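You operate a simulated robot arm through the tools that you are given. There is no shell and no other tool. Be economical: measure what you need, move in short steps, check, and stop when the job is done.

You run a simulated robot arm. Do the job below in one go: nothing can be reset, and whatever is moved stays where it is left.

TASK
Press the almond lever three times. Take the brown straw and put it in the silver steel pail. Put the yellow straw on the white paper cup. Turn the balance dial to 20 g. Put two of the white sweets from the back of the glass counter top on the front of the white table. Put the blue straw on the white-edged foil square. Fetch the brass bowl and set it on the silver large steel plate. Any order will do.
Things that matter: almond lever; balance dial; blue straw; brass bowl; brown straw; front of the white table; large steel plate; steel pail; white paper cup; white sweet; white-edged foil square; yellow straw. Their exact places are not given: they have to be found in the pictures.

The check looks at the end state, three seconds after you hand in, the way a careful person would. Anything else that was tipped, shoved, dropped, spilled or broken makes it a failure.

THE ROBOT
A 6-joint arm with a two-finger gripper on a trunk, on a base that drives. Base frame: it is fixed to the floor where the robot stands at the start and does not move with it; the origin is under the middle of the robot, x ahead of it, y to its left, z up; the surface under the hand at the start is at about z = 700. Readings come in mm, rad, newtons and seconds.
With the tool pointing down near the work surface it reaches from about 300 to 740 mm from the robot's upright axis, wherever it stands. Its first joint turns from -2.897 to 2.897 rad. Places, roughly: almond lever [500, 0, 900]; balance dial [-800, -3200, 1000]; blue straw (1x1x15 cm) [1500, -200, 900]; brass bowl (13x13x7 cm) [100, 1400, 900]; brown straw (1x1x15 cm) [1400, -100, 900]; front of the white table (19x43 cm) [-640, -3020, 920]; large steel plate (18x18x1 cm) [-2100, 1400, 900]; steel pail (14x15x19 cm) [1300, 100, 900]; white paper cup (7x6x2 cm) [-3200, 600, 900]; white sweet (5x4x3 cm) [1600, -3100, 1100]; white-edged foil square (6x6x1 cm) [-3100, 800, 900]; yellow straw (1x1x15 cm) [1400, -200, 900]. Payload 1.57 kg.
The TCP is the grasp point between the finger pads, 21 mm short of the fingertips. In the tool frame z runs along the fingers and y along their closing line. The gripper opens to 70 mm. The gripper's body begins 50 mm behind the TCP.
Orientation is told as [roll, pitch, yaw] about the base's x, y, z axes, in that order, counted from this pose: with the fingers straight down and closing along the base's y, the tool's x points along the base's -x, its y along +y and its z along -z.

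THE INTERFACE
- The arm moves only by the tool play_rows. Its argument "increments" is a list of rows, each a list of 3 entries, a list of its own where there are three numbers: the shift along the tool's x, y, z in mm, then the turn, a rotation vector about the tool's x, y, z in rad, then the gripper command, from -1 (fully open) to 1 (shut), values between in proportion. In form: [[[tx, ty, tz], [ax, ay, az], hand], ...]. A call has 1 to 10 rows; each row shifts and turns the commanded pose from where the row before left it, along the tool's axes as they then stand. A row lasts 0.2 s, in which the tool goes at most 50 mm and 0.15 rad; a call with a longer step from one row to the next is refused whole, and so is a gripper value outside its range. A pose out of reach is approached as far as the arm can. The call stops where the force on the tool passes 40 N (or 10 N more than at its start, if that is more) or the arm is blocked; 0.2 s more then pass. Each finger halts on what it meets, pressing with about 30 N; the grip force reading is that of the motor and also rises with nothing between the fingers. The clock runs only during rows and for 0.2 s after the last one: add rows that do not move to give the fingers time. It gives the time, the measured TCP pose, the force on the tool (base axes), the opening and the grip force at its end, in the units of the frame above (readings bear some noise), with the torque about the TCP (base axes, N m) and any sound that the robot's microphone picked up.
- Cameras (640 x 400 px; columns grow to the right, rows downward): "scene" is now at [25.2, 126.6, 1503.5]; the picture's right is [-0.33, -0.95, 0.00], its down [-0.51, 0.18, -0.84] and it looks along [0.79, -0.27, -0.54] (base axes); focal length 294 px, centre (320, 200). "wrist" rides on the gripper at [79, 4, -81] in the tool frame; the picture's right is [-0.05, 1.00, 0.00], its down [-0.67, -0.03, -0.74] and it looks along [-0.74, -0.04, 0.67] (tool axes); focal length 256 px, centre (320, 200).
- get_image(camera): a new picture of that camera. The clock stands still meanwhile.
- steer(legs): drives the robot by 1 to 6 legs, each [ahead, left, turn to the left] in mm, mm and rad, along the robot's own axes; the way and the turn of a leg run together, so that a leg with both is an arc; at most 1500 mm and 3.142 rad a leg. The arm and the cameras ride along, it lands a little off, and it stops where it bumps. It gives what a move gives.
- pan_tilt(pan, tilt): turns the head with the scene camera to pan (to the left, within 2.705 rad either way) and tilt (down, from -0.506 to 1.204), counted from straight ahead of the robot. It gives what a move gives.
- pixel_to_xyz(camera, pixels): for up to 12 pixels [column, row] of the newest picture of that camera ("zoom" is the newest enlarged one), the place [x, y, z] in the base frame of the surface seen there, good to about 2 mm. The clock stands still meanwhile.
- inspect(camera, box): a new picture of the part [left, top, right, bottom] of that camera's present view, enlarged. The clock stands still meanwhile.
- job_done(): hands the job in; it is judged then, once.

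Keep the steps short. Do not move on a guess: measure, check each grasp and each placing, and mend mistakes. In all there are 138 turns and 170 pictures (those below and enlarged ones count). Leave the gripper open and the arm clear of the work at the hand-in unless told otherwise, and finish with a single line.

The tools are called after ">>>" as a command line: name --argument value ..., lists and objects as JSON in quotes. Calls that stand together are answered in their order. play_rows: Moves the arm, as the interface text tells. Its arguments: {"type":"object","properties":{"increments":{"type":"array"}},"required":["increments"]} The other tools are called the same way: steer (legs) drives the base; pan_tilt (pan, tilt) turns the head that bears the scene camera; get_image (camera) takes a picture; pixel_to_xyz (camera, pixels) gives the place of the surface under pixels of a picture; inspect (camera, box) takes an enlarged picture of a part of a camera's view; job_done () hands the job in.

At the start:

```text
time_s: 0.0
eef_pos: [395.3, -68.6, 1278.5]
tool_rot: [0.001, 0.0, -0.002]
force: [0.0, 0.3, -0.4]
ft_torque: [0.01, 0.02, -0.01]
opening: 70.0
finger_force: 0.0
robot x, y, heading: [-0.7, -0.0, 0.001]
head pan, tilt: [-0.332, 0.571]
```

scene: 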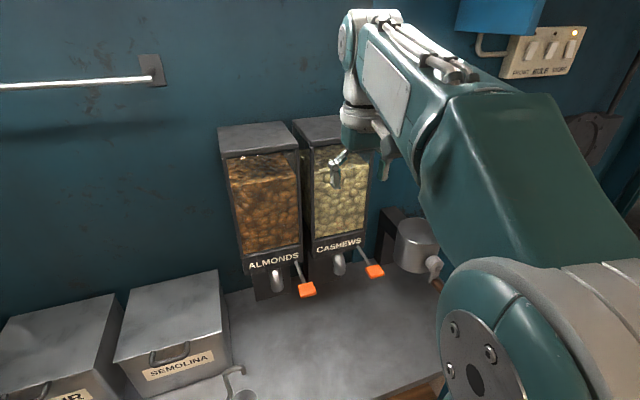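
wrist: 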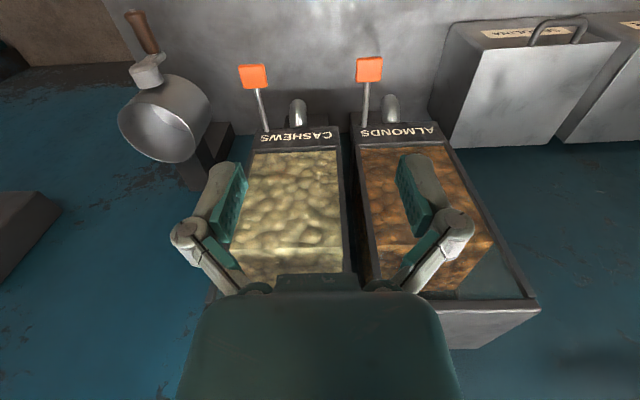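

I see the almond lever's orange paddle at about (307,289) in the scene picture. I'll measure it and its surroundings.

>>> pixel_to_xyz --camera "scene" --pixels '[[307, 290], [303, 284], [312, 293], [298, 265], [375, 272], [272, 260], [277, 285], [260, 140], [330, 340], [415, 245], [160, 340], [350, 165]]'

>>> inspect --camera "scene" --box '[200, 220, 460, 382]'

```text
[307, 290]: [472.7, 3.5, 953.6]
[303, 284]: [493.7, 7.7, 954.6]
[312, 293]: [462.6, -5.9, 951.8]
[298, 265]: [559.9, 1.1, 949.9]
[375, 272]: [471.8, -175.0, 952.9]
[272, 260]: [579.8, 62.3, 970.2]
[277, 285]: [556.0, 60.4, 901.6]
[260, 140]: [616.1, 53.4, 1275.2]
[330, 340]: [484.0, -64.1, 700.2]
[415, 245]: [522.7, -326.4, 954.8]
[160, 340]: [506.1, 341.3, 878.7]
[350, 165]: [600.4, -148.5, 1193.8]
```

```text
2.46 times, centred on (330, 301) of scene
```

zoom: 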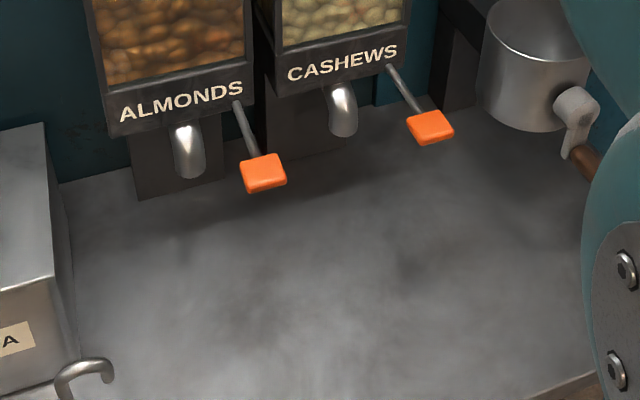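

The paddle is centred near (476, 0, 954). I'll shut the fingers and descend to about 45 mm above it.

>>> play_rows --increments '[[[-11.5, 9.9, 37], [0, 0, 0], 1], [[-11.5, 9.9, 37], [0, 0, 0], 1], [[-11.5, 9.9, 37], [0, 0, 0], 1], [[-11.5, 9.9, 37], [0, 0, 0], 1], [[-11.5, 9.9, 37], [0, 0, 0], 1], [[-11.5, 9.9, 37], [0, 0, 0], 1], [[-11.5, 9.9, 37], [0, 0, 0], 1], [[0, 0, 0], [0, 0, 0], 1]]'

>>> get_image --camera "wrist"

>>> get_image --camera "scene"

```text
time_s: 1.8
eef_pos: [476.1, 0.1, 1019.1]
tool_rot: [0.0, -0.001, 0.0]
force: [-0.1, 0.3, 0.3]
ft_torque: [0.0, 0.02, -0.02]
opening: 0.0
finger_force: 28.6
robot x, y, heading: [1.8, 1.1, -0.001]
head pan, tilt: [-0.332, 0.571]
```

```text
166 pictures are left
```

wrist: 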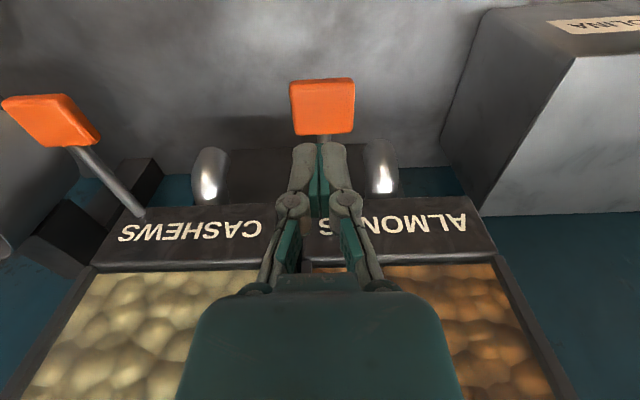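

```text
165 pictures are left
```

scene: 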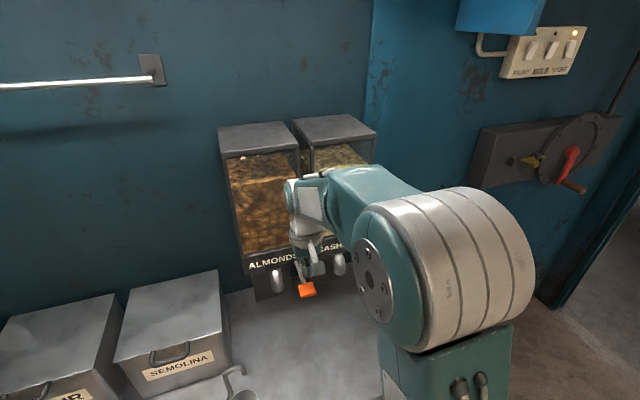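

Aligned over the paddle. I'll press in small steps and watch the force.

>>> play_rows --increments '[[[0, 0, 36], [0, 0, 0], 1], [[0, 0, 6], [0, 0, 0], 1], [[0, 0, 6], [0, 0, 0], 1], [[0, 0, 5], [0, 0, 0], 1], [[0, 0, 5], [0, 0, 0], 1], [[0, 0, 5], [0, 0, 0], 1]]'

```text
time_s: 3.2
eef_pos: [478.1, -0.6, 956.2]
tool_rot: [-0.001, 0.0, 0.001]
force: [-2.0, 1.4, 4.9]
ft_torque: [0.03, 0.08, 0.01]
opening: 6.1
finger_force: 29.5
robot x, y, heading: [2.1, -0.4, 0.001]
head pan, tilt: [-0.332, 0.571]
```

>>> get_image --camera "wrist"

>>> inspect --camera "scene" --box '[240, 200, 400, 300]'

```text
164 pictures are left
```

wrist: 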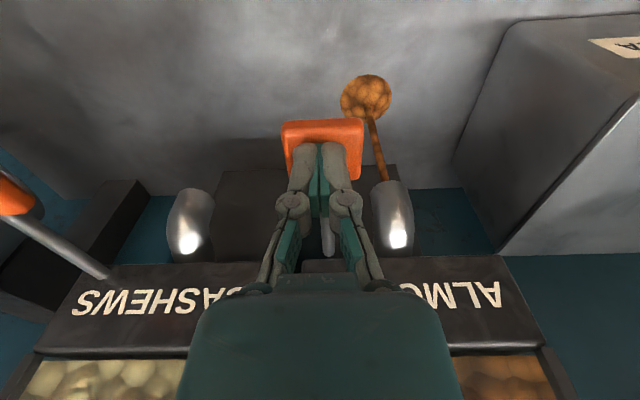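

```text
4.00 times, centred on (320, 250) of scene
```

zoom: 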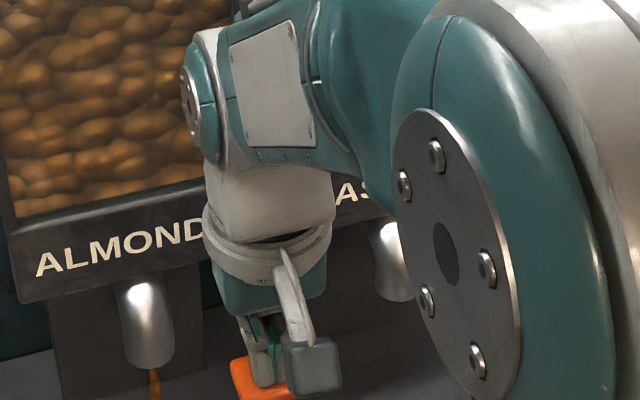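

Almonds come out, so the lever dispenses. I'll release fully now.

>>> play_rows --increments '[[[0, 0, -50], [0, 0, 0], 1], [[0, 0, 0], [0, 0, 0], 1], [[0, 0, 0], [0, 0, 0], 1]]'

>>> get_image --camera "wrist"

```text
time_s: 4.0
eef_pos: [477.2, 0.9, 1007.8]
tool_rot: [0.001, -0.001, -0.001]
force: [-0.5, 1.3, -0.6]
ft_torque: [0.01, -0.02, 0.03]
opening: 0.0
finger_force: 29.0
robot x, y, heading: [-2.8, 0.7, 0.002]
head pan, tilt: [-0.332, 0.571]
```

```text
162 pictures are left
```

wrist: 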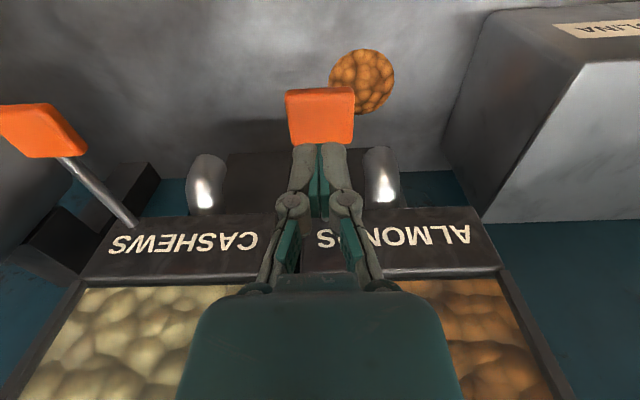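

One portion dispensed, lever returned. Second press the same way.

>>> play_rows --increments '[[[0, 0, 26], [0, 0, 0], 1], [[0, 0, 6], [0, 0, 0], 1], [[0, 0, 6], [0, 0, 0], 1], [[0, 0, 5], [0, 0, 0], 1], [[0, 0, 5], [0, 0, 0], 1], [[0, 0, 5], [0, 0, 0], 1]]'

>>> get_image --camera "wrist"

>>> play_rows --increments '[[[0, 0, -50], [0, 0, 0], 1], [[0, 0, 0], [0, 0, 0], 1], [[0, 0, 0], [0, 0, 0], 1]]'

>>> get_image --camera "wrist"

```text
time_s: 5.4
eef_pos: [476.8, 1.2, 954.0]
tool_rot: [-0.001, -0.001, 0.0]
force: [-0.2, 1.8, 4.7]
ft_torque: [0.03, 0.0, -0.02]
opening: 6.3
finger_force: 28.1
robot x, y, heading: [-0.3, -4.4, -0.003]
head pan, tilt: [-0.332, 0.571]
```

```text
161 pictures are left
```

wrist: 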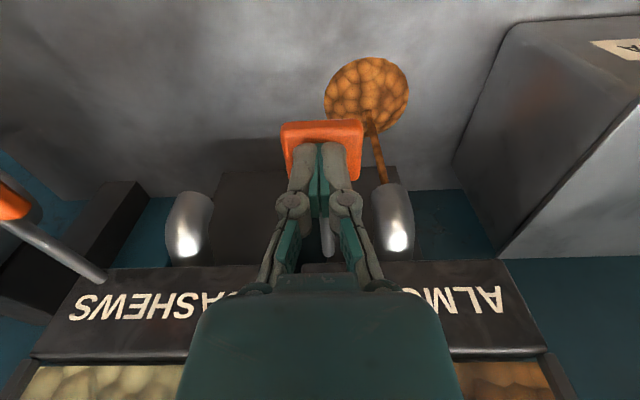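

```text
time_s: 6.2
eef_pos: [475.3, -0.8, 1003.8]
tool_rot: [-0.001, 0.0, -0.001]
force: [0.2, 0.2, -0.2]
ft_torque: [-0.01, -0.01, 0.01]
opening: 0.0
finger_force: 28.7
robot x, y, heading: [-3.6, 1.1, -0.001]
head pan, tilt: [-0.332, 0.571]
```

```text
160 pictures are left
```

wrist: 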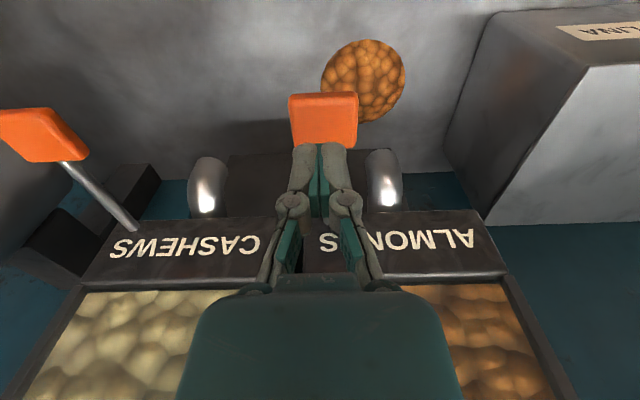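

The second portion is out, and the pile grew. Now the third press and a full release.

>>> play_rows --increments '[[[0, 0, 24], [0, 0, 0], 1], [[0, 0, 6], [0, 0, 0], 1], [[0, 0, 6], [0, 0, 0], 1], [[0, 0, 5], [0, 0, 0], 1], [[0, 0, 5], [0, 0, 0], 1], [[0, 0, 4], [0, 0, 0], 1]]'

>>> get_image --camera "wrist"

>>> play_rows --increments '[[[0, 0, -50], [0, 0, 0], 1], [[0, 0, -20], [0, 0, 0], 1], [[0, 0, 0], [0, 0, 0], 1]]'

>>> get_image --camera "wrist"

```text
time_s: 7.6
eef_pos: [477.9, -1.4, 953.8]
tool_rot: [-0.001, 0.0, 0.0]
force: [0.8, -1.9, 4.7]
ft_torque: [-0.03, 0.05, -0.01]
opening: 6.2
finger_force: 28.6
robot x, y, heading: [0.1, 1.4, -0.001]
head pan, tilt: [-0.332, 0.571]
```

```text
159 pictures are left
```

wrist: 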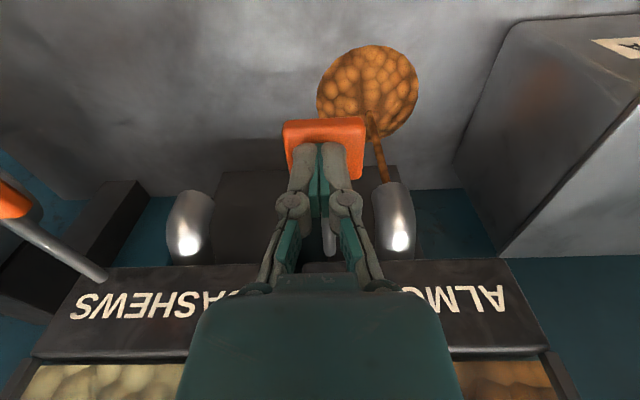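

```text
time_s: 8.4
eef_pos: [476.7, 0.5, 1022.1]
tool_rot: [0.001, 0.0, -0.001]
force: [-0.4, -0.6, -0.3]
ft_torque: [0.02, -0.01, 0.01]
opening: 0.3
finger_force: 29.0
robot x, y, heading: [-0.3, 2.7, 0.0]
head pan, tilt: [-0.332, 0.571]
```

```text
158 pictures are left
```

wrist: 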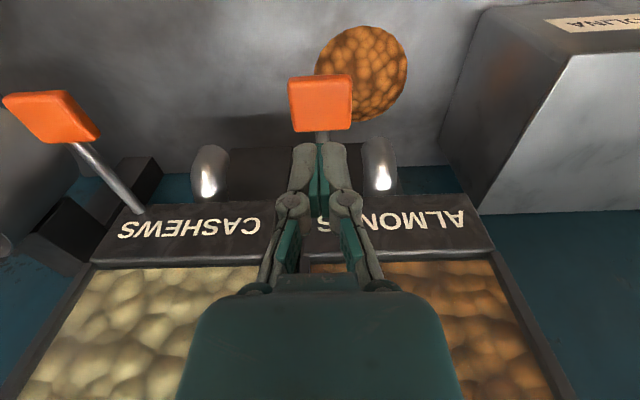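

Three portions are out. I'll retract the arm and look around the room.

>>> play_rows --increments '[[[30, 0, -40], [0, 0, 0], -1], [[30, 0, -40], [0, 0, 0], -1], [[30, 0, -40], [0, 0, 0], -1], [[30, 0, -40], [0, 0, 0], -1], [[20, 0, -40], [0, 0, 0], -1], [[10, 0, -30], [0, 0, 0], -1]]'

>>> pan_tilt --pan 0.5 --tilt 0.35

>>> get_image --camera "scene"

>>> pan_tilt --pan -1.0 --tilt 0.35

>>> get_image --camera "scene"

>>> pan_tilt --pan -2.2 --tilt 0.35

>>> get_image --camera "scene"

>>> pan_tilt --pan 2.0 --tilt 0.35

>>> get_image --camera "scene"

```text
time_s: 9.8
eef_pos: [324.7, -1.3, 1253.8]
tool_rot: [0.0, -0.001, -0.002]
force: [-0.1, -0.1, -0.8]
ft_torque: [0.01, 0.02, -0.02]
opening: 70.0
finger_force: 0.1
robot x, y, heading: [1.0, 0.4, -0.001]
head pan, tilt: [-0.332, 0.571]
```

```text
time_s: 10.9
eef_pos: [326.2, -1.5, 1251.1]
tool_rot: [0.0, 0.0, -0.002]
force: [0.6, -0.1, -0.1]
ft_torque: [0.02, 0.02, -0.01]
opening: 70.0
finger_force: 0.1
robot x, y, heading: [-2.5, 0.9, -0.0]
head pan, tilt: [0.499, 0.351]
```

```text
157 pictures are left
```

scene: 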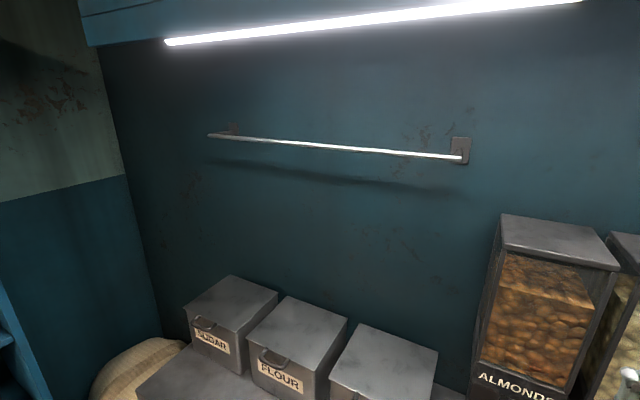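

```text
time_s: 12.6
eef_pos: [326.1, -0.8, 1252.3]
tool_rot: [-0.001, 0.001, -0.002]
force: [0.3, -0.2, 0.7]
ft_torque: [-0.01, -0.01, 0.0]
opening: 69.7
finger_force: 0.1
robot x, y, heading: [-3.4, -1.7, -0.004]
head pan, tilt: [-1.0, 0.351]
```

```text
156 pictures are left
```

scene: 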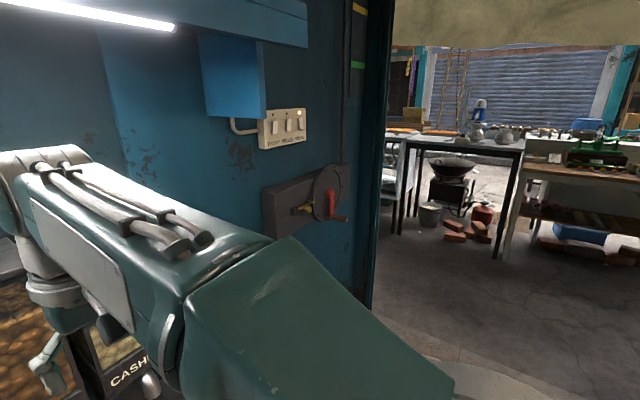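

```text
time_s: 13.9
eef_pos: [326.6, -1.0, 1253.0]
tool_rot: [0.0, 0.001, -0.001]
force: [-1.2, 0.2, 1.0]
ft_torque: [-0.04, 0.0, 0.01]
opening: 70.0
finger_force: 0.0
robot x, y, heading: [-1.1, -1.7, 0.0]
head pan, tilt: [-2.201, 0.351]
```

```text
155 pictures are left
```

scene: 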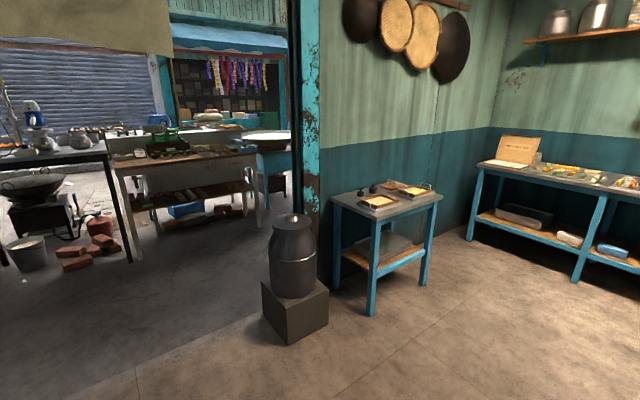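

```text
time_s: 17.4
eef_pos: [326.1, -1.0, 1251.8]
tool_rot: [-0.001, 0.001, -0.001]
force: [-1.0, -0.1, 0.4]
ft_torque: [-0.01, 0.03, -0.01]
opening: 69.8
finger_force: 0.1
robot x, y, heading: [-1.6, -0.5, -0.0]
head pan, tilt: [2.0, 0.351]
```

```text
154 pictures are left
```

scene: 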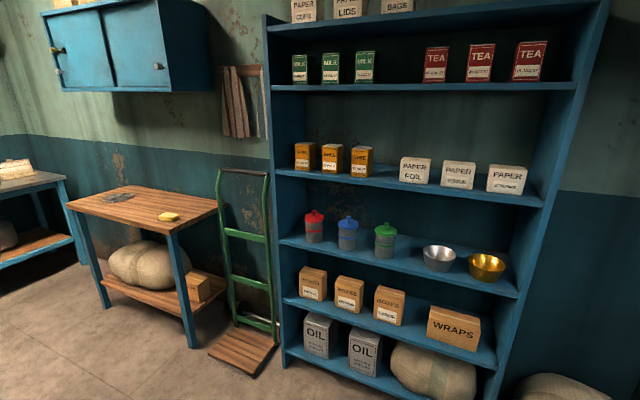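

The brass bowl is on the shelf at (487,266). I'll measure the shelf, the bowl and the wooden table.

>>> pixel_to_xyz --camera "scene" --pixels '[[487, 255], [487, 278], [468, 262], [505, 262], [440, 258], [400, 290], [440, 305], [400, 190], [470, 200], [118, 197], [168, 216], [245, 360]]'

>>> inspect --camera "scene" --box '[380, 200, 560, 312]'

>>> inspect --camera "scene" --box '[0, 130, 280, 305]'

>>> pan_tilt --pan 2.7 --tilt 0.3

>>> get_image --camera "scene"

```text
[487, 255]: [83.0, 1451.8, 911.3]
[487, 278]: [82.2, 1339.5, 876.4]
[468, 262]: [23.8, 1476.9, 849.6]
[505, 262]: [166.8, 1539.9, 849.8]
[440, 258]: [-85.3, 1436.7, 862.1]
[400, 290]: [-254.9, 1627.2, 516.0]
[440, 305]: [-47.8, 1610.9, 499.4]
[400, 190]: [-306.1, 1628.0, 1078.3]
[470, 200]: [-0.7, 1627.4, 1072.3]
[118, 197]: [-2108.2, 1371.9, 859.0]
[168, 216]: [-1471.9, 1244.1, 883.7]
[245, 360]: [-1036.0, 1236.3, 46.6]
```

```text
3.56 times, centred on (470, 256) of scene
```

zoom: 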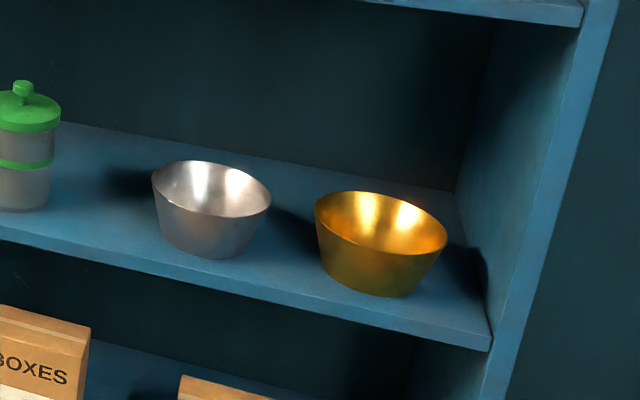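

```text
2.29 times, centred on (140, 218) of scene
```

zoom: 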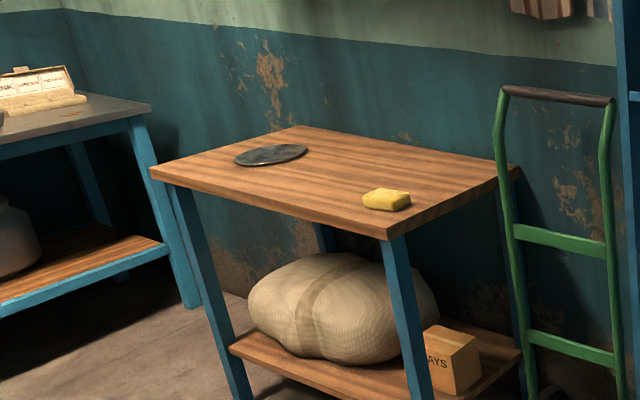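

```text
time_s: 18.4
eef_pos: [325.7, -0.8, 1252.6]
tool_rot: [0.002, 0.001, -0.001]
force: [0.0, -0.4, -0.1]
ft_torque: [0.0, -0.01, -0.02]
opening: 70.3
finger_force: 0.1
robot x, y, heading: [-2.4, 0.3, 0.004]
head pan, tilt: [2.7, 0.3]
```

```text
151 pictures are left
```

scene: 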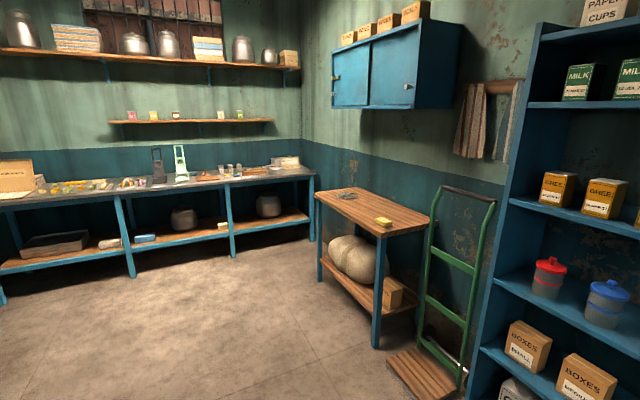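

The bowl is centred near (85,1420) with its rim near z 915, and the shelf front is around y 1330. I'll back off, turn left, and park in front of it.

>>> steer --legs '[[-150, 0, 0], [0, 0, 1.571], [700, -235, 0]]'

>>> pan_tilt --pan 0.0 --tilt 0.6

>>> get_image --camera "scene"

>>> get_image --camera "wrist"

```text
time_s: 27.3
eef_pos: [49.4, 1037.3, 1252.8]
tool_rot: [0.001, 0.001, 1.595]
force: [1.0, 0.9, 0.8]
ft_torque: [-0.01, 0.01, 0.0]
opening: 69.8
finger_force: 0.0
robot x, y, heading: [56.5, 709.1, 1.595]
head pan, tilt: [2.7, 0.3]
```

```text
time_s: 29.7
eef_pos: [50.0, 1037.4, 1253.6]
tool_rot: [-0.001, 0.0, 1.594]
force: [-0.2, -0.5, -0.5]
ft_torque: [0.01, 0.02, -0.02]
opening: 70.2
finger_force: 0.1
robot x, y, heading: [53.8, 711.9, 1.594]
head pan, tilt: [0.0, 0.6]
```

```text
150 pictures are left
```

scene: 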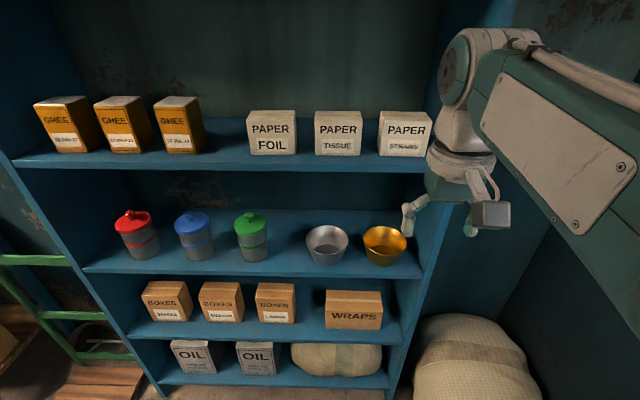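

```text
149 pictures are left
```

wrist: 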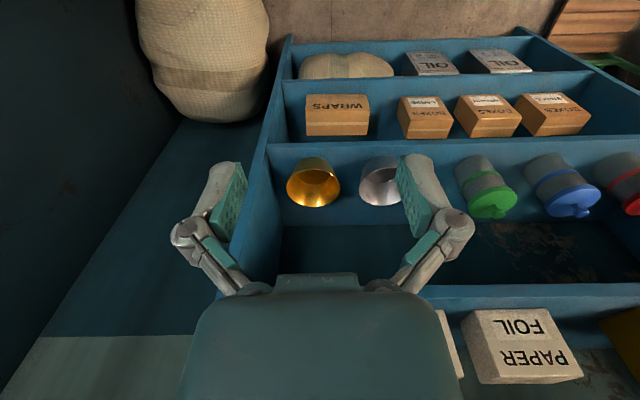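

I'll measure the bowl rim, the shelf edges above and below, and the side panel.

>>> inspect --camera "scene" --box '[290, 140, 450, 290]'

>>> pixel_to_xyz --camera "scene" --pixels '[[365, 236], [406, 236], [385, 228], [385, 247], [385, 242], [385, 264], [348, 240], [380, 272], [380, 277], [350, 168], [350, 163], [420, 270]]'

```text
2.67 times, centred on (370, 215) of scene
```

zoom: 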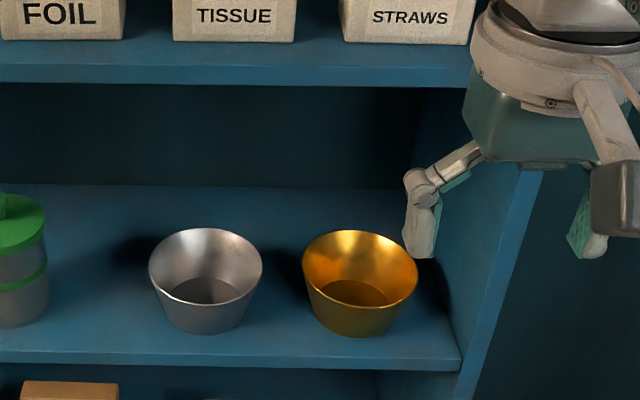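

```text
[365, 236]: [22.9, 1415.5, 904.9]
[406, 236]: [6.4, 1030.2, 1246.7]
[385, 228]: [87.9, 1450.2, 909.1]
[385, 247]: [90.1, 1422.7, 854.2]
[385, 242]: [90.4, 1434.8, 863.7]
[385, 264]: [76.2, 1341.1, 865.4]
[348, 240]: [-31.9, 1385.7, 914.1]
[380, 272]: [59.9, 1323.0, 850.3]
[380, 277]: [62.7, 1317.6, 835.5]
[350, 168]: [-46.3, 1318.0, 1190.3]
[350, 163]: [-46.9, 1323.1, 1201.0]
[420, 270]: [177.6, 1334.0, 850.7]
```

>>> pixel_to_xyz --camera "zoom" --pixels '[[305, 256], [415, 276], [362, 233], [358, 304], [358, 310], [350, 334], [330, 298], [395, 300], [262, 268], [345, 280], [465, 345], [320, 330]]'

```text
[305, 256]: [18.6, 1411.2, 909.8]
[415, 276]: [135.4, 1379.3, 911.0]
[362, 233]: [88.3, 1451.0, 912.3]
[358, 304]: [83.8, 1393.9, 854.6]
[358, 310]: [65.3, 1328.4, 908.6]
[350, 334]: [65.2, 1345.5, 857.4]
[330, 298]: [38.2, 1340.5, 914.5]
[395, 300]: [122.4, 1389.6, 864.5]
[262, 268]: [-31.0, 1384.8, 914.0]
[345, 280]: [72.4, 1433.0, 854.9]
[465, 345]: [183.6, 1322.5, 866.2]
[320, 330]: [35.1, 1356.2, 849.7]
```

Bowl: centre about (80,1391), rim z 914, radius 65, walls about 16° off vertical. I'll grip its near rim, with one finger inside, camera side left and the tool tilted about 20° forward. First I'll turn the tool 90°.

>>> play_rows --increments '[[[0, 0, 0], [0, 0, 0.15], -1], [[0, 0, 0], [0, 0, 0.15], -1], [[0, 0, 0], [0, 0, 0.15], -1], [[0, 0, 0], [0, 0, 0.15], -1], [[0, 0, 0], [0, 0, 0.15], -1], [[0, 0, 0], [0, 0, 0.15], -1], [[0, 0, 0], [0, 0, 0.15], -1], [[0, 0, 0], [0, 0, 0.15], -1], [[0, 0, 0], [0, 0, 0.15], -1], [[0, 0, 0], [0, 0, 0.15], -1]]'

>>> play_rows --increments '[[[0, 0, 0], [0, 0, 0.071], -1], [[0, 0, 0], [-0.12, 0, 0], -1], [[0, 0, 0], [-0.12, 0, 0], -1], [[0, 0, 0], [-0.11, 0, 0], -1], [[0, 0, 0], [0, 0, 0], -1]]'

```text
time_s: 31.9
eef_pos: [49.0, 1038.7, 1251.9]
tool_rot: [0.001, 0.001, 0.093]
force: [0.0, -0.2, -0.1]
ft_torque: [0.03, 0.05, -0.01]
opening: 70.0
finger_force: 0.1
robot x, y, heading: [58.5, 713.1, 1.59]
head pan, tilt: [0.0, 0.6]
```

```text
time_s: 33.1
eef_pos: [48.5, 1037.6, 1252.7]
tool_rot: [0.351, -0.001, 0.023]
force: [0.6, -0.3, -0.2]
ft_torque: [0.01, 0.03, 0.02]
opening: 70.0
finger_force: 0.1
robot x, y, heading: [56.4, 709.2, 1.595]
head pan, tilt: [0.0, 0.6]
```

The tool is oriented. Next I'll move to the pre-grasp point, 100 mm back along the tool axis.

>>> play_rows --increments '[[[-4.9, 19.1, 40.2], [0, 0, 0], -1], [[-4.9, 19.1, 40.2], [0, 0, 0], -1], [[-4.9, 19.1, 40.2], [0, 0, 0], -1], [[-4.9, 19.1, 40.2], [0, 0, 0], -1], [[-4.9, 19.1, 40.2], [0, 0, 0], -1], [[-4.9, 19.1, 40.2], [0, 0, 0], -1], [[-4.9, 19.1, 40.2], [0, 0, 0], -1], [[-4.9, 19.1, 40.2], [0, 0, 0], -1], [[0, 0, 0], [0, 0, 0], -1]]'

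>>> get_image --camera "wrist"

>>> get_image --camera "scene"

```text
time_s: 35.1
eef_pos: [82.2, 1294.1, 1002.6]
tool_rot: [0.351, 0.001, 0.024]
force: [0.2, 0.1, 0.2]
ft_torque: [0.02, -0.02, -0.01]
opening: 70.0
finger_force: 0.1
robot x, y, heading: [56.6, 711.9, 1.595]
head pan, tilt: [0.0, 0.6]
```

```text
147 pictures are left
```

wrist: 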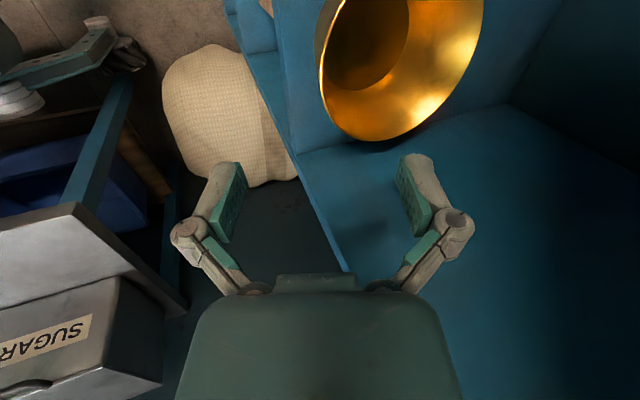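

```text
146 pictures are left
```

scene: 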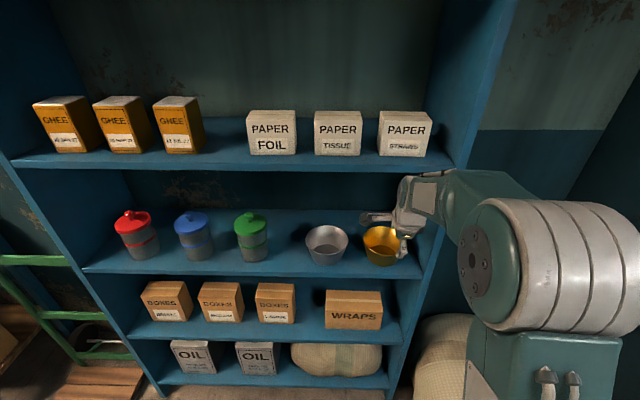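

I'll check the rim's position through the wrist camera.

>>> pixel_to_xyz --camera "wrist" --pixels '[[321, 85], [326, 50], [335, 112], [400, 138], [460, 90], [481, 10], [360, 130]]'

```text
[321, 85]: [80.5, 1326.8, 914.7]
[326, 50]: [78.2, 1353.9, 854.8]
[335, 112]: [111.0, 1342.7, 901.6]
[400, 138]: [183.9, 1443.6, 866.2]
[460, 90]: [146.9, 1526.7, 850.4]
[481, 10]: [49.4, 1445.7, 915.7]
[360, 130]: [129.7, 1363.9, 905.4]
```

The rim is dead centre. I'll advance 97 mm along the tool axis, straddling the wall.

>>> play_rows --increments '[[[0, 0, 30], [0, 0, 0], -1], [[0, 0, 30], [0, 0, 0], -1], [[0, 0, 20], [0, 0, 0], -1], [[0, 0, 17], [0, 0, 0], -1], [[0, 0, 0], [0, 0, 0], -1]]'

>>> get_image --camera "wrist"

```text
time_s: 36.3
eef_pos: [79.9, 1326.0, 909.0]
tool_rot: [0.352, 0.002, 0.025]
force: [0.3, -0.4, 0.7]
ft_torque: [0.0, 0.0, -0.01]
opening: 70.0
finger_force: 0.1
robot x, y, heading: [57.3, 713.5, 1.595]
head pan, tilt: [0.0, 0.6]
```

```text
145 pictures are left
```

wrist: 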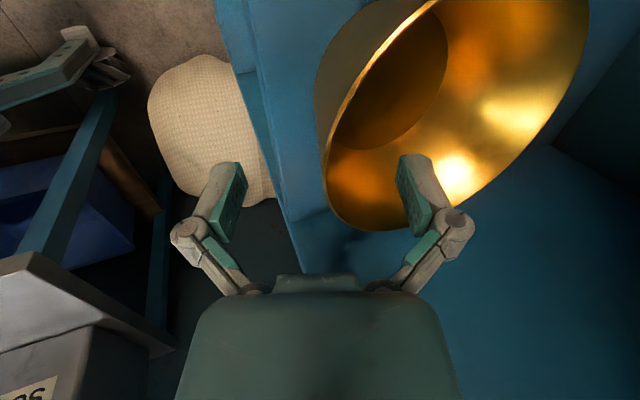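

Straddled, with one finger inside and one outside. Closing gently.

>>> play_rows --increments '[[[0, 0, 0], [0, 0, 0], -0.3], [[0, 0, 0], [0, 0, 0], 0.3], [[0, 0, 0], [0, 0, 0], 0.7], [[0, 0, 0], [0, 0, 0], 1], [[0, 0, 0], [0, 0, 0], 1]]'

>>> get_image --camera "wrist"

```text
time_s: 37.5
eef_pos: [82.4, 1325.5, 911.3]
tool_rot: [0.35, -0.001, 0.023]
force: [0.7, -0.3, -2.5]
ft_torque: [-0.06, 0.01, 0.0]
opening: 5.9
finger_force: 30.2
robot x, y, heading: [54.0, 710.5, 1.591]
head pan, tilt: [0.0, 0.6]
```

```text
144 pictures are left
```

wrist: 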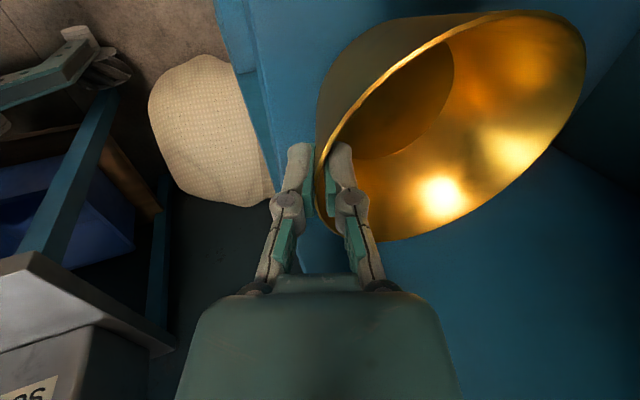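

Gripped (5.9 mm wall). I'll lift 45 mm, then withdraw from the shelf.

>>> play_rows --increments '[[[0, 7.7, -21.1], [0, 0, 0], 1], [[0, 7.7, -21.1], [0, 0, 0], 1], [[0, 0, 0], [0, 0, 0], 1]]'

>>> get_image --camera "scene"

```text
time_s: 38.3
eef_pos: [81.7, 1324.8, 957.0]
tool_rot: [0.349, 0.0, 0.024]
force: [0.2, 0.1, 0.1]
ft_torque: [0.02, 0.0, 0.04]
opening: 0.0
finger_force: 28.9
robot x, y, heading: [57.7, 715.8, 1.597]
head pan, tilt: [0.0, 0.6]
```

```text
143 pictures are left
```

scene: 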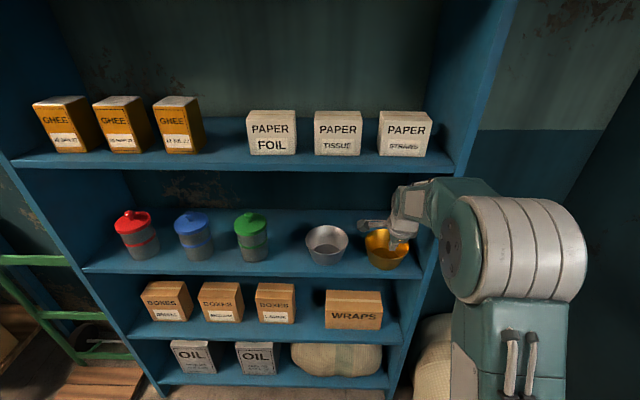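

The bowl slipped out and sits on the shelf again. I'll open a bit higher and re-measure before a deeper grip.

>>> play_rows --increments '[[[0, 7.7, -21.1], [0, 0, 0], 1], [[0, 7.7, -21.1], [0, 0, 0], -1], [[0, 0, 0], [0, 0, 0], -1], [[0, 0, 0], [0, 0, 0], -1]]'

>>> get_image --camera "wrist"

>>> inspect --camera "scene" --box '[290, 170, 450, 290]'

```text
time_s: 39.3
eef_pos: [83.5, 1325.4, 1002.3]
tool_rot: [0.348, -0.001, 0.025]
force: [-0.1, -0.1, 0.4]
ft_torque: [-0.01, 0.03, 0.01]
opening: 70.2
finger_force: 0.1
robot x, y, heading: [52.8, 712.8, 1.595]
head pan, tilt: [0.0, 0.6]
```

```text
142 pictures are left
```

wrist: 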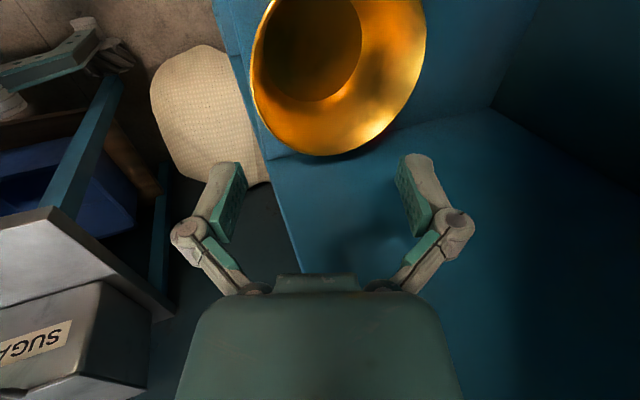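

```text
3.33 times, centred on (370, 230) of scene
```

zoom: 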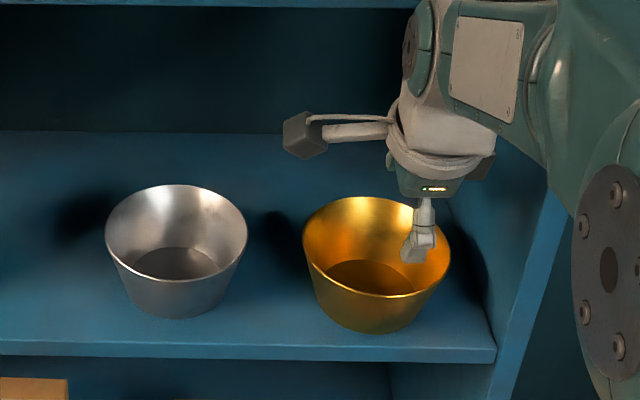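

>>> pixel_to_xyz --camera "wrist" --pixels '[[252, 62], [250, 80], [265, 20], [290, 140], [330, 155], [426, 20], [400, 100], [262, 112]]'

>>> pixel_to_xyz --camera "zoom" --pixels '[[304, 240], [375, 296], [360, 197], [370, 328]]'

```text
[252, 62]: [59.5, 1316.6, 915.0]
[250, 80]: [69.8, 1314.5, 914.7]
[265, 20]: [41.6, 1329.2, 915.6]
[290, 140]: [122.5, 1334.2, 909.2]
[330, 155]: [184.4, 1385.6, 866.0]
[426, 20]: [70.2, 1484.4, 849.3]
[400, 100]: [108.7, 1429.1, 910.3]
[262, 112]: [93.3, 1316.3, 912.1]
```

```text
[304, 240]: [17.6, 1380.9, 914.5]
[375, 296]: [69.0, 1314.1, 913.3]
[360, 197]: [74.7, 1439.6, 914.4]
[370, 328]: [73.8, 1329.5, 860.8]
```

The bowl has moved about 13 mm nearer: near rim (80,1314), centre (81,1378). I'll reduce the tilt to 0.28, matching the wall slope, and grip 20 mm deep.

>>> play_rows --increments '[[[2, -33, -12], [0.07, 0, 0], -1], [[0, 0, 0], [0, 0, 0], -1], [[0, 0, 40], [0, 0, 0], -1], [[0, 0, 35], [0, 0, 0], -1], [[0, 0, 20], [0, 0, 0], -1], [[0, 0, 17], [0, 0, 0], -1], [[0, 0, 0], [0, 0, 0], -1]]'

>>> get_image --camera "wrist"

```text
time_s: 40.9
eef_pos: [79.3, 1322.7, 893.4]
tool_rot: [0.277, 0.001, 0.024]
force: [0.0, -0.4, -0.1]
ft_torque: [-0.02, -0.02, 0.02]
opening: 69.8
finger_force: 0.1
robot x, y, heading: [56.4, 713.2, 1.597]
head pan, tilt: [0.0, 0.6]
```

```text
140 pictures are left
```

wrist: 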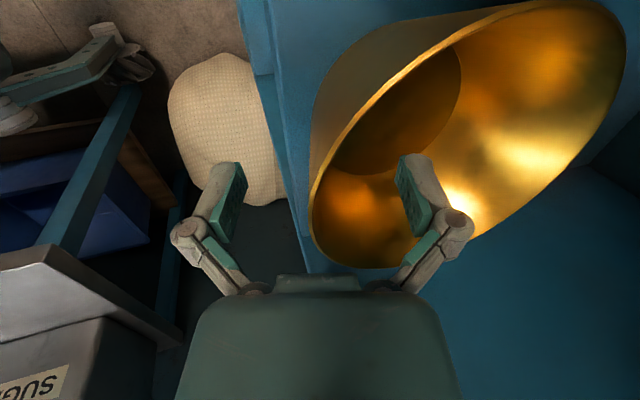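

Deeper now. I'll close, then lift 10 mm slowly and check.

>>> play_rows --increments '[[[0, 0, 0], [0, 0, 0], 0], [[0, 0, 0], [0, 0, 0], 0.6], [[0, 0, 0], [0, 0, 0], 1], [[0, 0, 0], [0, 0, 0], 1], [[0, 0, 0], [0, 0, 0], 1], [[0, 1.4, -4.8], [0, 0, 0], 1], [[0, 1.4, -4.8], [0, 0, 0], 1], [[0, 0, 0], [0, 0, 0], 1]]'

>>> get_image --camera "wrist"

>>> inspect --camera "scene" --box '[290, 170, 450, 290]'

```text
time_s: 42.7
eef_pos: [81.0, 1322.0, 903.3]
tool_rot: [0.28, 0.001, 0.026]
force: [-0.4, 0.2, -0.6]
ft_torque: [-0.13, 0.03, -0.02]
opening: 6.0
finger_force: 30.1
robot x, y, heading: [58.6, 711.6, 1.598]
head pan, tilt: [0.0, 0.6]
```

```text
139 pictures are left
```

wrist: 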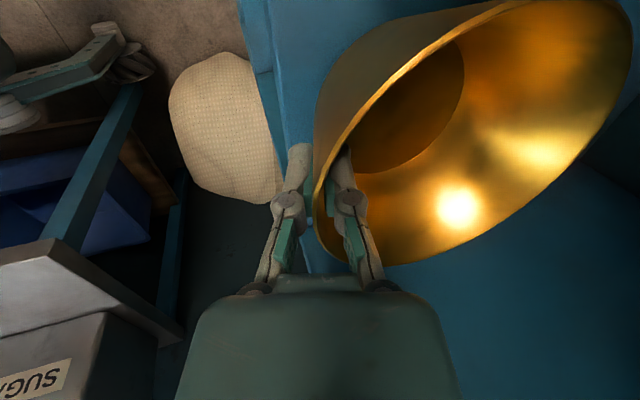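

```text
3.33 times, centred on (370, 230) of scene
```

zoom: 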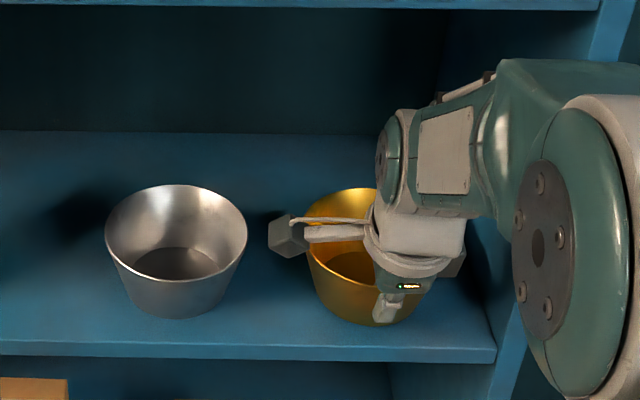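

Holding: torque is about -0.13 N m and the opening stays 6 mm. I'll lift 35 mm more, slowly.

>>> play_rows --increments '[[[0, 2, -7], [0, 0, 0], 1], [[0, 2, -7], [0, 0, 0], 1], [[0, 2, -7], [0, 0, 0], 1], [[0, 2, -7], [0, 0, 0], 1], [[0, 2, -7], [0, 0, 0], 1], [[0, 0, 0], [0, 0, 0], 1]]'

>>> get_image --camera "wrist"

```text
time_s: 44.1
eef_pos: [79.7, 1321.7, 940.5]
tool_rot: [0.28, 0.0, 0.025]
force: [0.1, -0.8, -1.3]
ft_torque: [-0.07, 0.06, -0.02]
opening: 6.0
finger_force: 30.2
robot x, y, heading: [56.0, 713.4, 1.597]
head pan, tilt: [0.0, 0.6]
```

```text
137 pictures are left
```

wrist: 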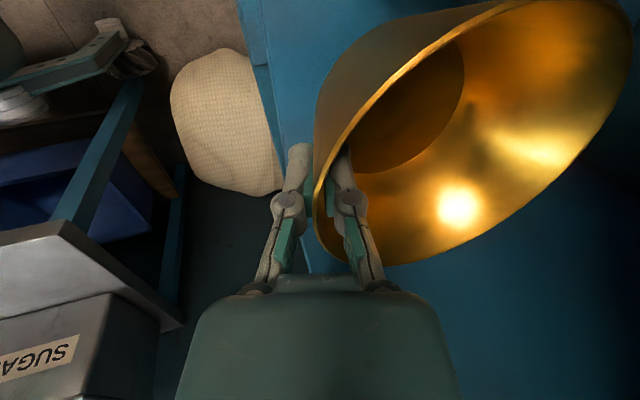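

The grip is secure. Now I'll withdraw the bowl from the shelf.

>>> play_rows --increments '[[[0, -19.2, -5.5], [0, 0, 0], 1], [[0, -28.8, -8.3], [0, 0, 0], 1], [[0, -28.8, -8.3], [0, 0, 0], 1], [[0, -28.8, -8.3], [0, 0, 0], 1], [[0, -28.8, -8.3], [0, 0, 0], 1], [[0, -28.8, -8.3], [0, 0, 0], 1], [[0, -28.8, -8.3], [0, 0, 0], 1], [[0, 4, -20], [0, 0, 0], 1], [[0, 8, -28], [0, 0, 0], 1], [[0, 8, -28], [0, 0, 0], 1]]'

>>> get_image --camera "scene"

```text
time_s: 46.3
eef_pos: [83.9, 1118.9, 1019.4]
tool_rot: [0.279, 0.0, 0.024]
force: [-0.6, 0.0, -1.4]
ft_torque: [-0.09, 0.01, 0.03]
opening: 6.2
finger_force: 30.4
robot x, y, heading: [57.7, 708.3, 1.593]
head pan, tilt: [0.0, 0.6]
```

```text
136 pictures are left
```

scene: 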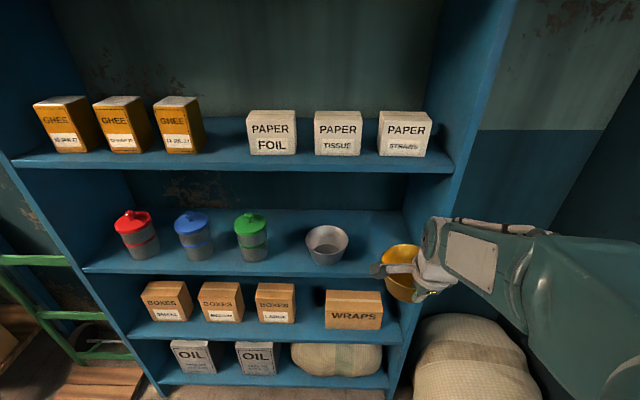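

The bowl is out and held. I'll back up, drive left to the wooden table, and look.

>>> steer --legs '[[-160, 0, -0.023], [0, 1100, 0], [0, 1095, 0]]'

>>> pan_tilt --pan 0.0 --tilt 0.6

>>> get_image --camera "scene"

```text
time_s: 58.2
eef_pos: [-2105.7, 941.1, 1019.2]
tool_rot: [0.279, 0.001, 0.008]
force: [0.7, 0.5, -0.7]
ft_torque: [-0.07, 0.01, -0.02]
opening: 5.8
finger_force: 30.1
robot x, y, heading: [-2142.8, 536.1, 1.576]
head pan, tilt: [0.0, 0.6]
```

```text
time_s: 58.8
eef_pos: [-2105.9, 942.3, 1018.3]
tool_rot: [0.278, 0.001, 0.008]
force: [-0.7, 0.6, -1.1]
ft_torque: [-0.03, 0.0, 0.02]
opening: 6.1
finger_force: 29.6
robot x, y, heading: [-2145.6, 533.7, 1.579]
head pan, tilt: [0.0, 0.6]
```

```text
135 pictures are left
```

scene: 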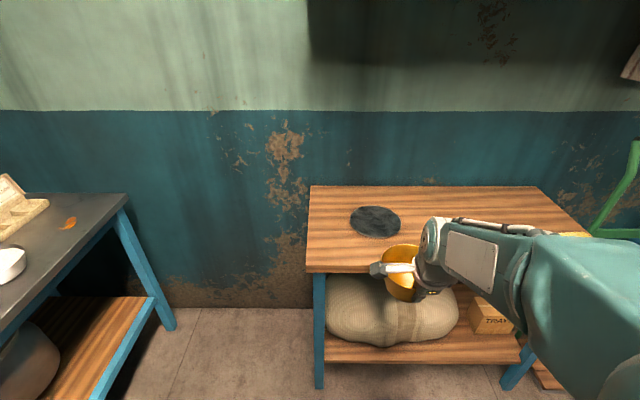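

The plate is visible at (375,221). Measuring the plate, the table and the held bowl.

>>> pixel_to_xyz --camera "scene" --pixels '[[351, 221], [400, 222], [375, 207], [377, 237], [376, 222], [340, 268], [345, 274], [403, 302], [385, 262], [330, 240], [480, 210], [320, 195]]'

>>> get_image --camera "wrist"

```text
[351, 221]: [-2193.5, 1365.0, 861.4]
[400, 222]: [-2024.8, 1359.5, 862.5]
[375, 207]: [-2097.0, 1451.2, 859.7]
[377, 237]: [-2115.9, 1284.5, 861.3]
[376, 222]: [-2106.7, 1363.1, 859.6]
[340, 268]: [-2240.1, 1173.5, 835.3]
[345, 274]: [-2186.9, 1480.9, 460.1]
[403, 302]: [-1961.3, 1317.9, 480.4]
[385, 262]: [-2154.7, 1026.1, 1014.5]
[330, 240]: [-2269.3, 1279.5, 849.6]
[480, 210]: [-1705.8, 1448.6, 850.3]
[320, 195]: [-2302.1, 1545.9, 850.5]
```

```text
134 pictures are left
```

wrist: 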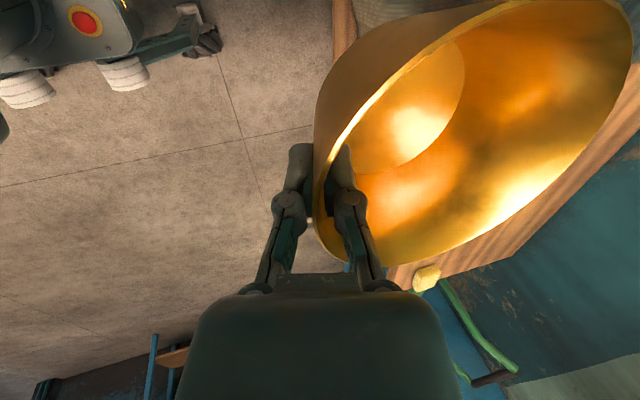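

Plate centre (-2108,1366), top about z 860. I'll drive 210 mm ahead with the bowl well above the table.

>>> steer --legs '[[210, 0, 0]]'

```text
time_s: 60.5
eef_pos: [-2107.0, 1149.0, 1018.2]
tool_rot: [0.279, 0.0, 0.006]
force: [-0.1, 0.8, -0.6]
ft_torque: [-0.08, -0.01, -0.02]
opening: 6.2
finger_force: 30.0
robot x, y, heading: [-2143.1, 741.1, 1.576]
head pan, tilt: [0.0, 0.6]
```

>>> play_rows --increments '[[[0, 25.8, 7.4], [0, 0, 0], 1], [[0, 25.8, 7.4], [0, 0, 0], 1], [[0, 25.8, 7.4], [0, 0, 0], 1], [[0, 25.8, 7.4], [0, 0, 0], 1], [[0, 25.8, 7.4], [0, 0, 0], 1], [[0, 25.8, 7.4], [0, 0, 0], 1], [[0, -6.4, 22.3], [0, 0, 0], 1], [[0, -6.4, 22.3], [0, 0, 0], 1], [[0, -6.4, 22.3], [0, 0, 0], 1], [[0, -6.4, 22.3], [0, 0, 0], 1]]'

>>> get_image --camera "scene"

>>> get_image --camera "wrist"

```text
time_s: 62.7
eef_pos: [-2108.4, 1309.5, 924.8]
tool_rot: [0.278, 0.001, 0.006]
force: [1.6, -0.1, -1.4]
ft_torque: [-0.13, -0.01, 0.01]
opening: 5.8
finger_force: 29.7
robot x, y, heading: [-2142.9, 739.6, 1.576]
head pan, tilt: [0.0, 0.6]
```

```text
133 pictures are left
```

scene: 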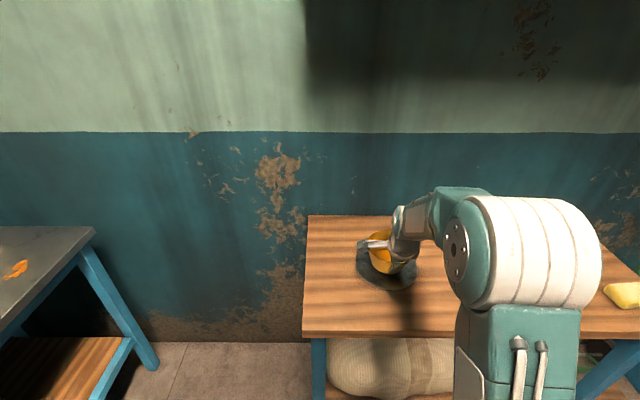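

```text
132 pictures are left
```

wrist: 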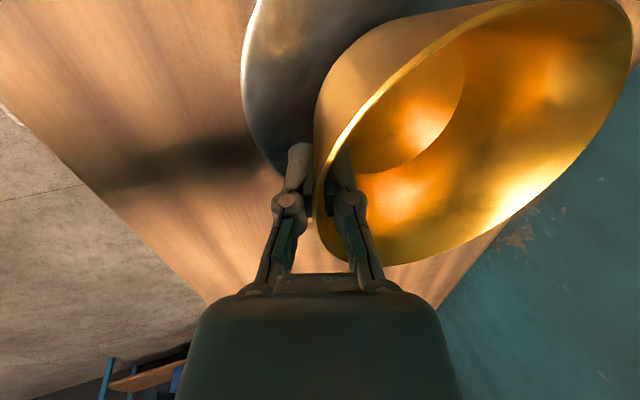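

The bowl is over the plate. I'll lower it slowly until contact.

>>> play_rows --increments '[[[0, -2.8, 9.6], [0, 0, 0], 1], [[0, -1.4, 5], [0, 0, 0], 1], [[0, -0.8, 2.9], [0, 0, 0], 1], [[0, -0.5, 1.9], [0, 0, 0], 1], [[0, 0, 0], [0, 0, 0], 1]]'

```text
time_s: 63.9
eef_pos: [-2107.2, 1308.6, 904.8]
tool_rot: [0.279, -0.001, 0.007]
force: [0.2, 0.7, -1.1]
ft_torque: [-0.07, 0.01, 0.0]
opening: 5.7
finger_force: 30.0
robot x, y, heading: [-2143.8, 739.8, 1.578]
head pan, tilt: [0.0, 0.6]
```

>>> play_rows --increments '[[[0, -0.4, 1.4], [0, 0, 0], 1], [[0, -0.4, 1.4], [0, 0, 0], 1], [[0, 0, 0], [0, 0, 0], 1]]'

>>> inspect --camera "scene" --box '[320, 200, 460, 300]'

```text
time_s: 64.7
eef_pos: [-2108.6, 1308.9, 903.2]
tool_rot: [0.281, -0.001, 0.007]
force: [-0.4, -2.0, 2.0]
ft_torque: [-0.03, 0.13, 0.03]
opening: 6.0
finger_force: 30.1
robot x, y, heading: [-2143.8, 741.8, 1.575]
head pan, tilt: [0.0, 0.6]
```

```text
4.00 times, centred on (390, 250) of scene
```

zoom: 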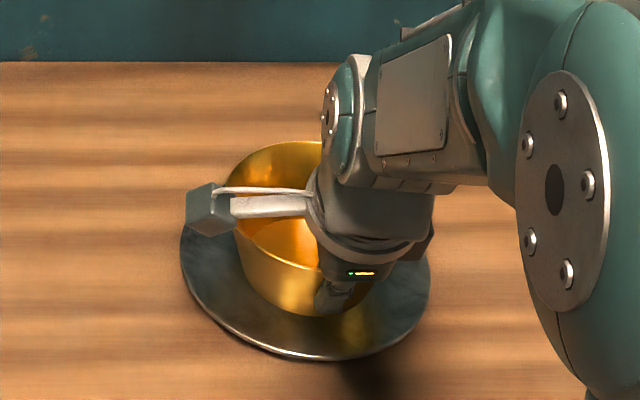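

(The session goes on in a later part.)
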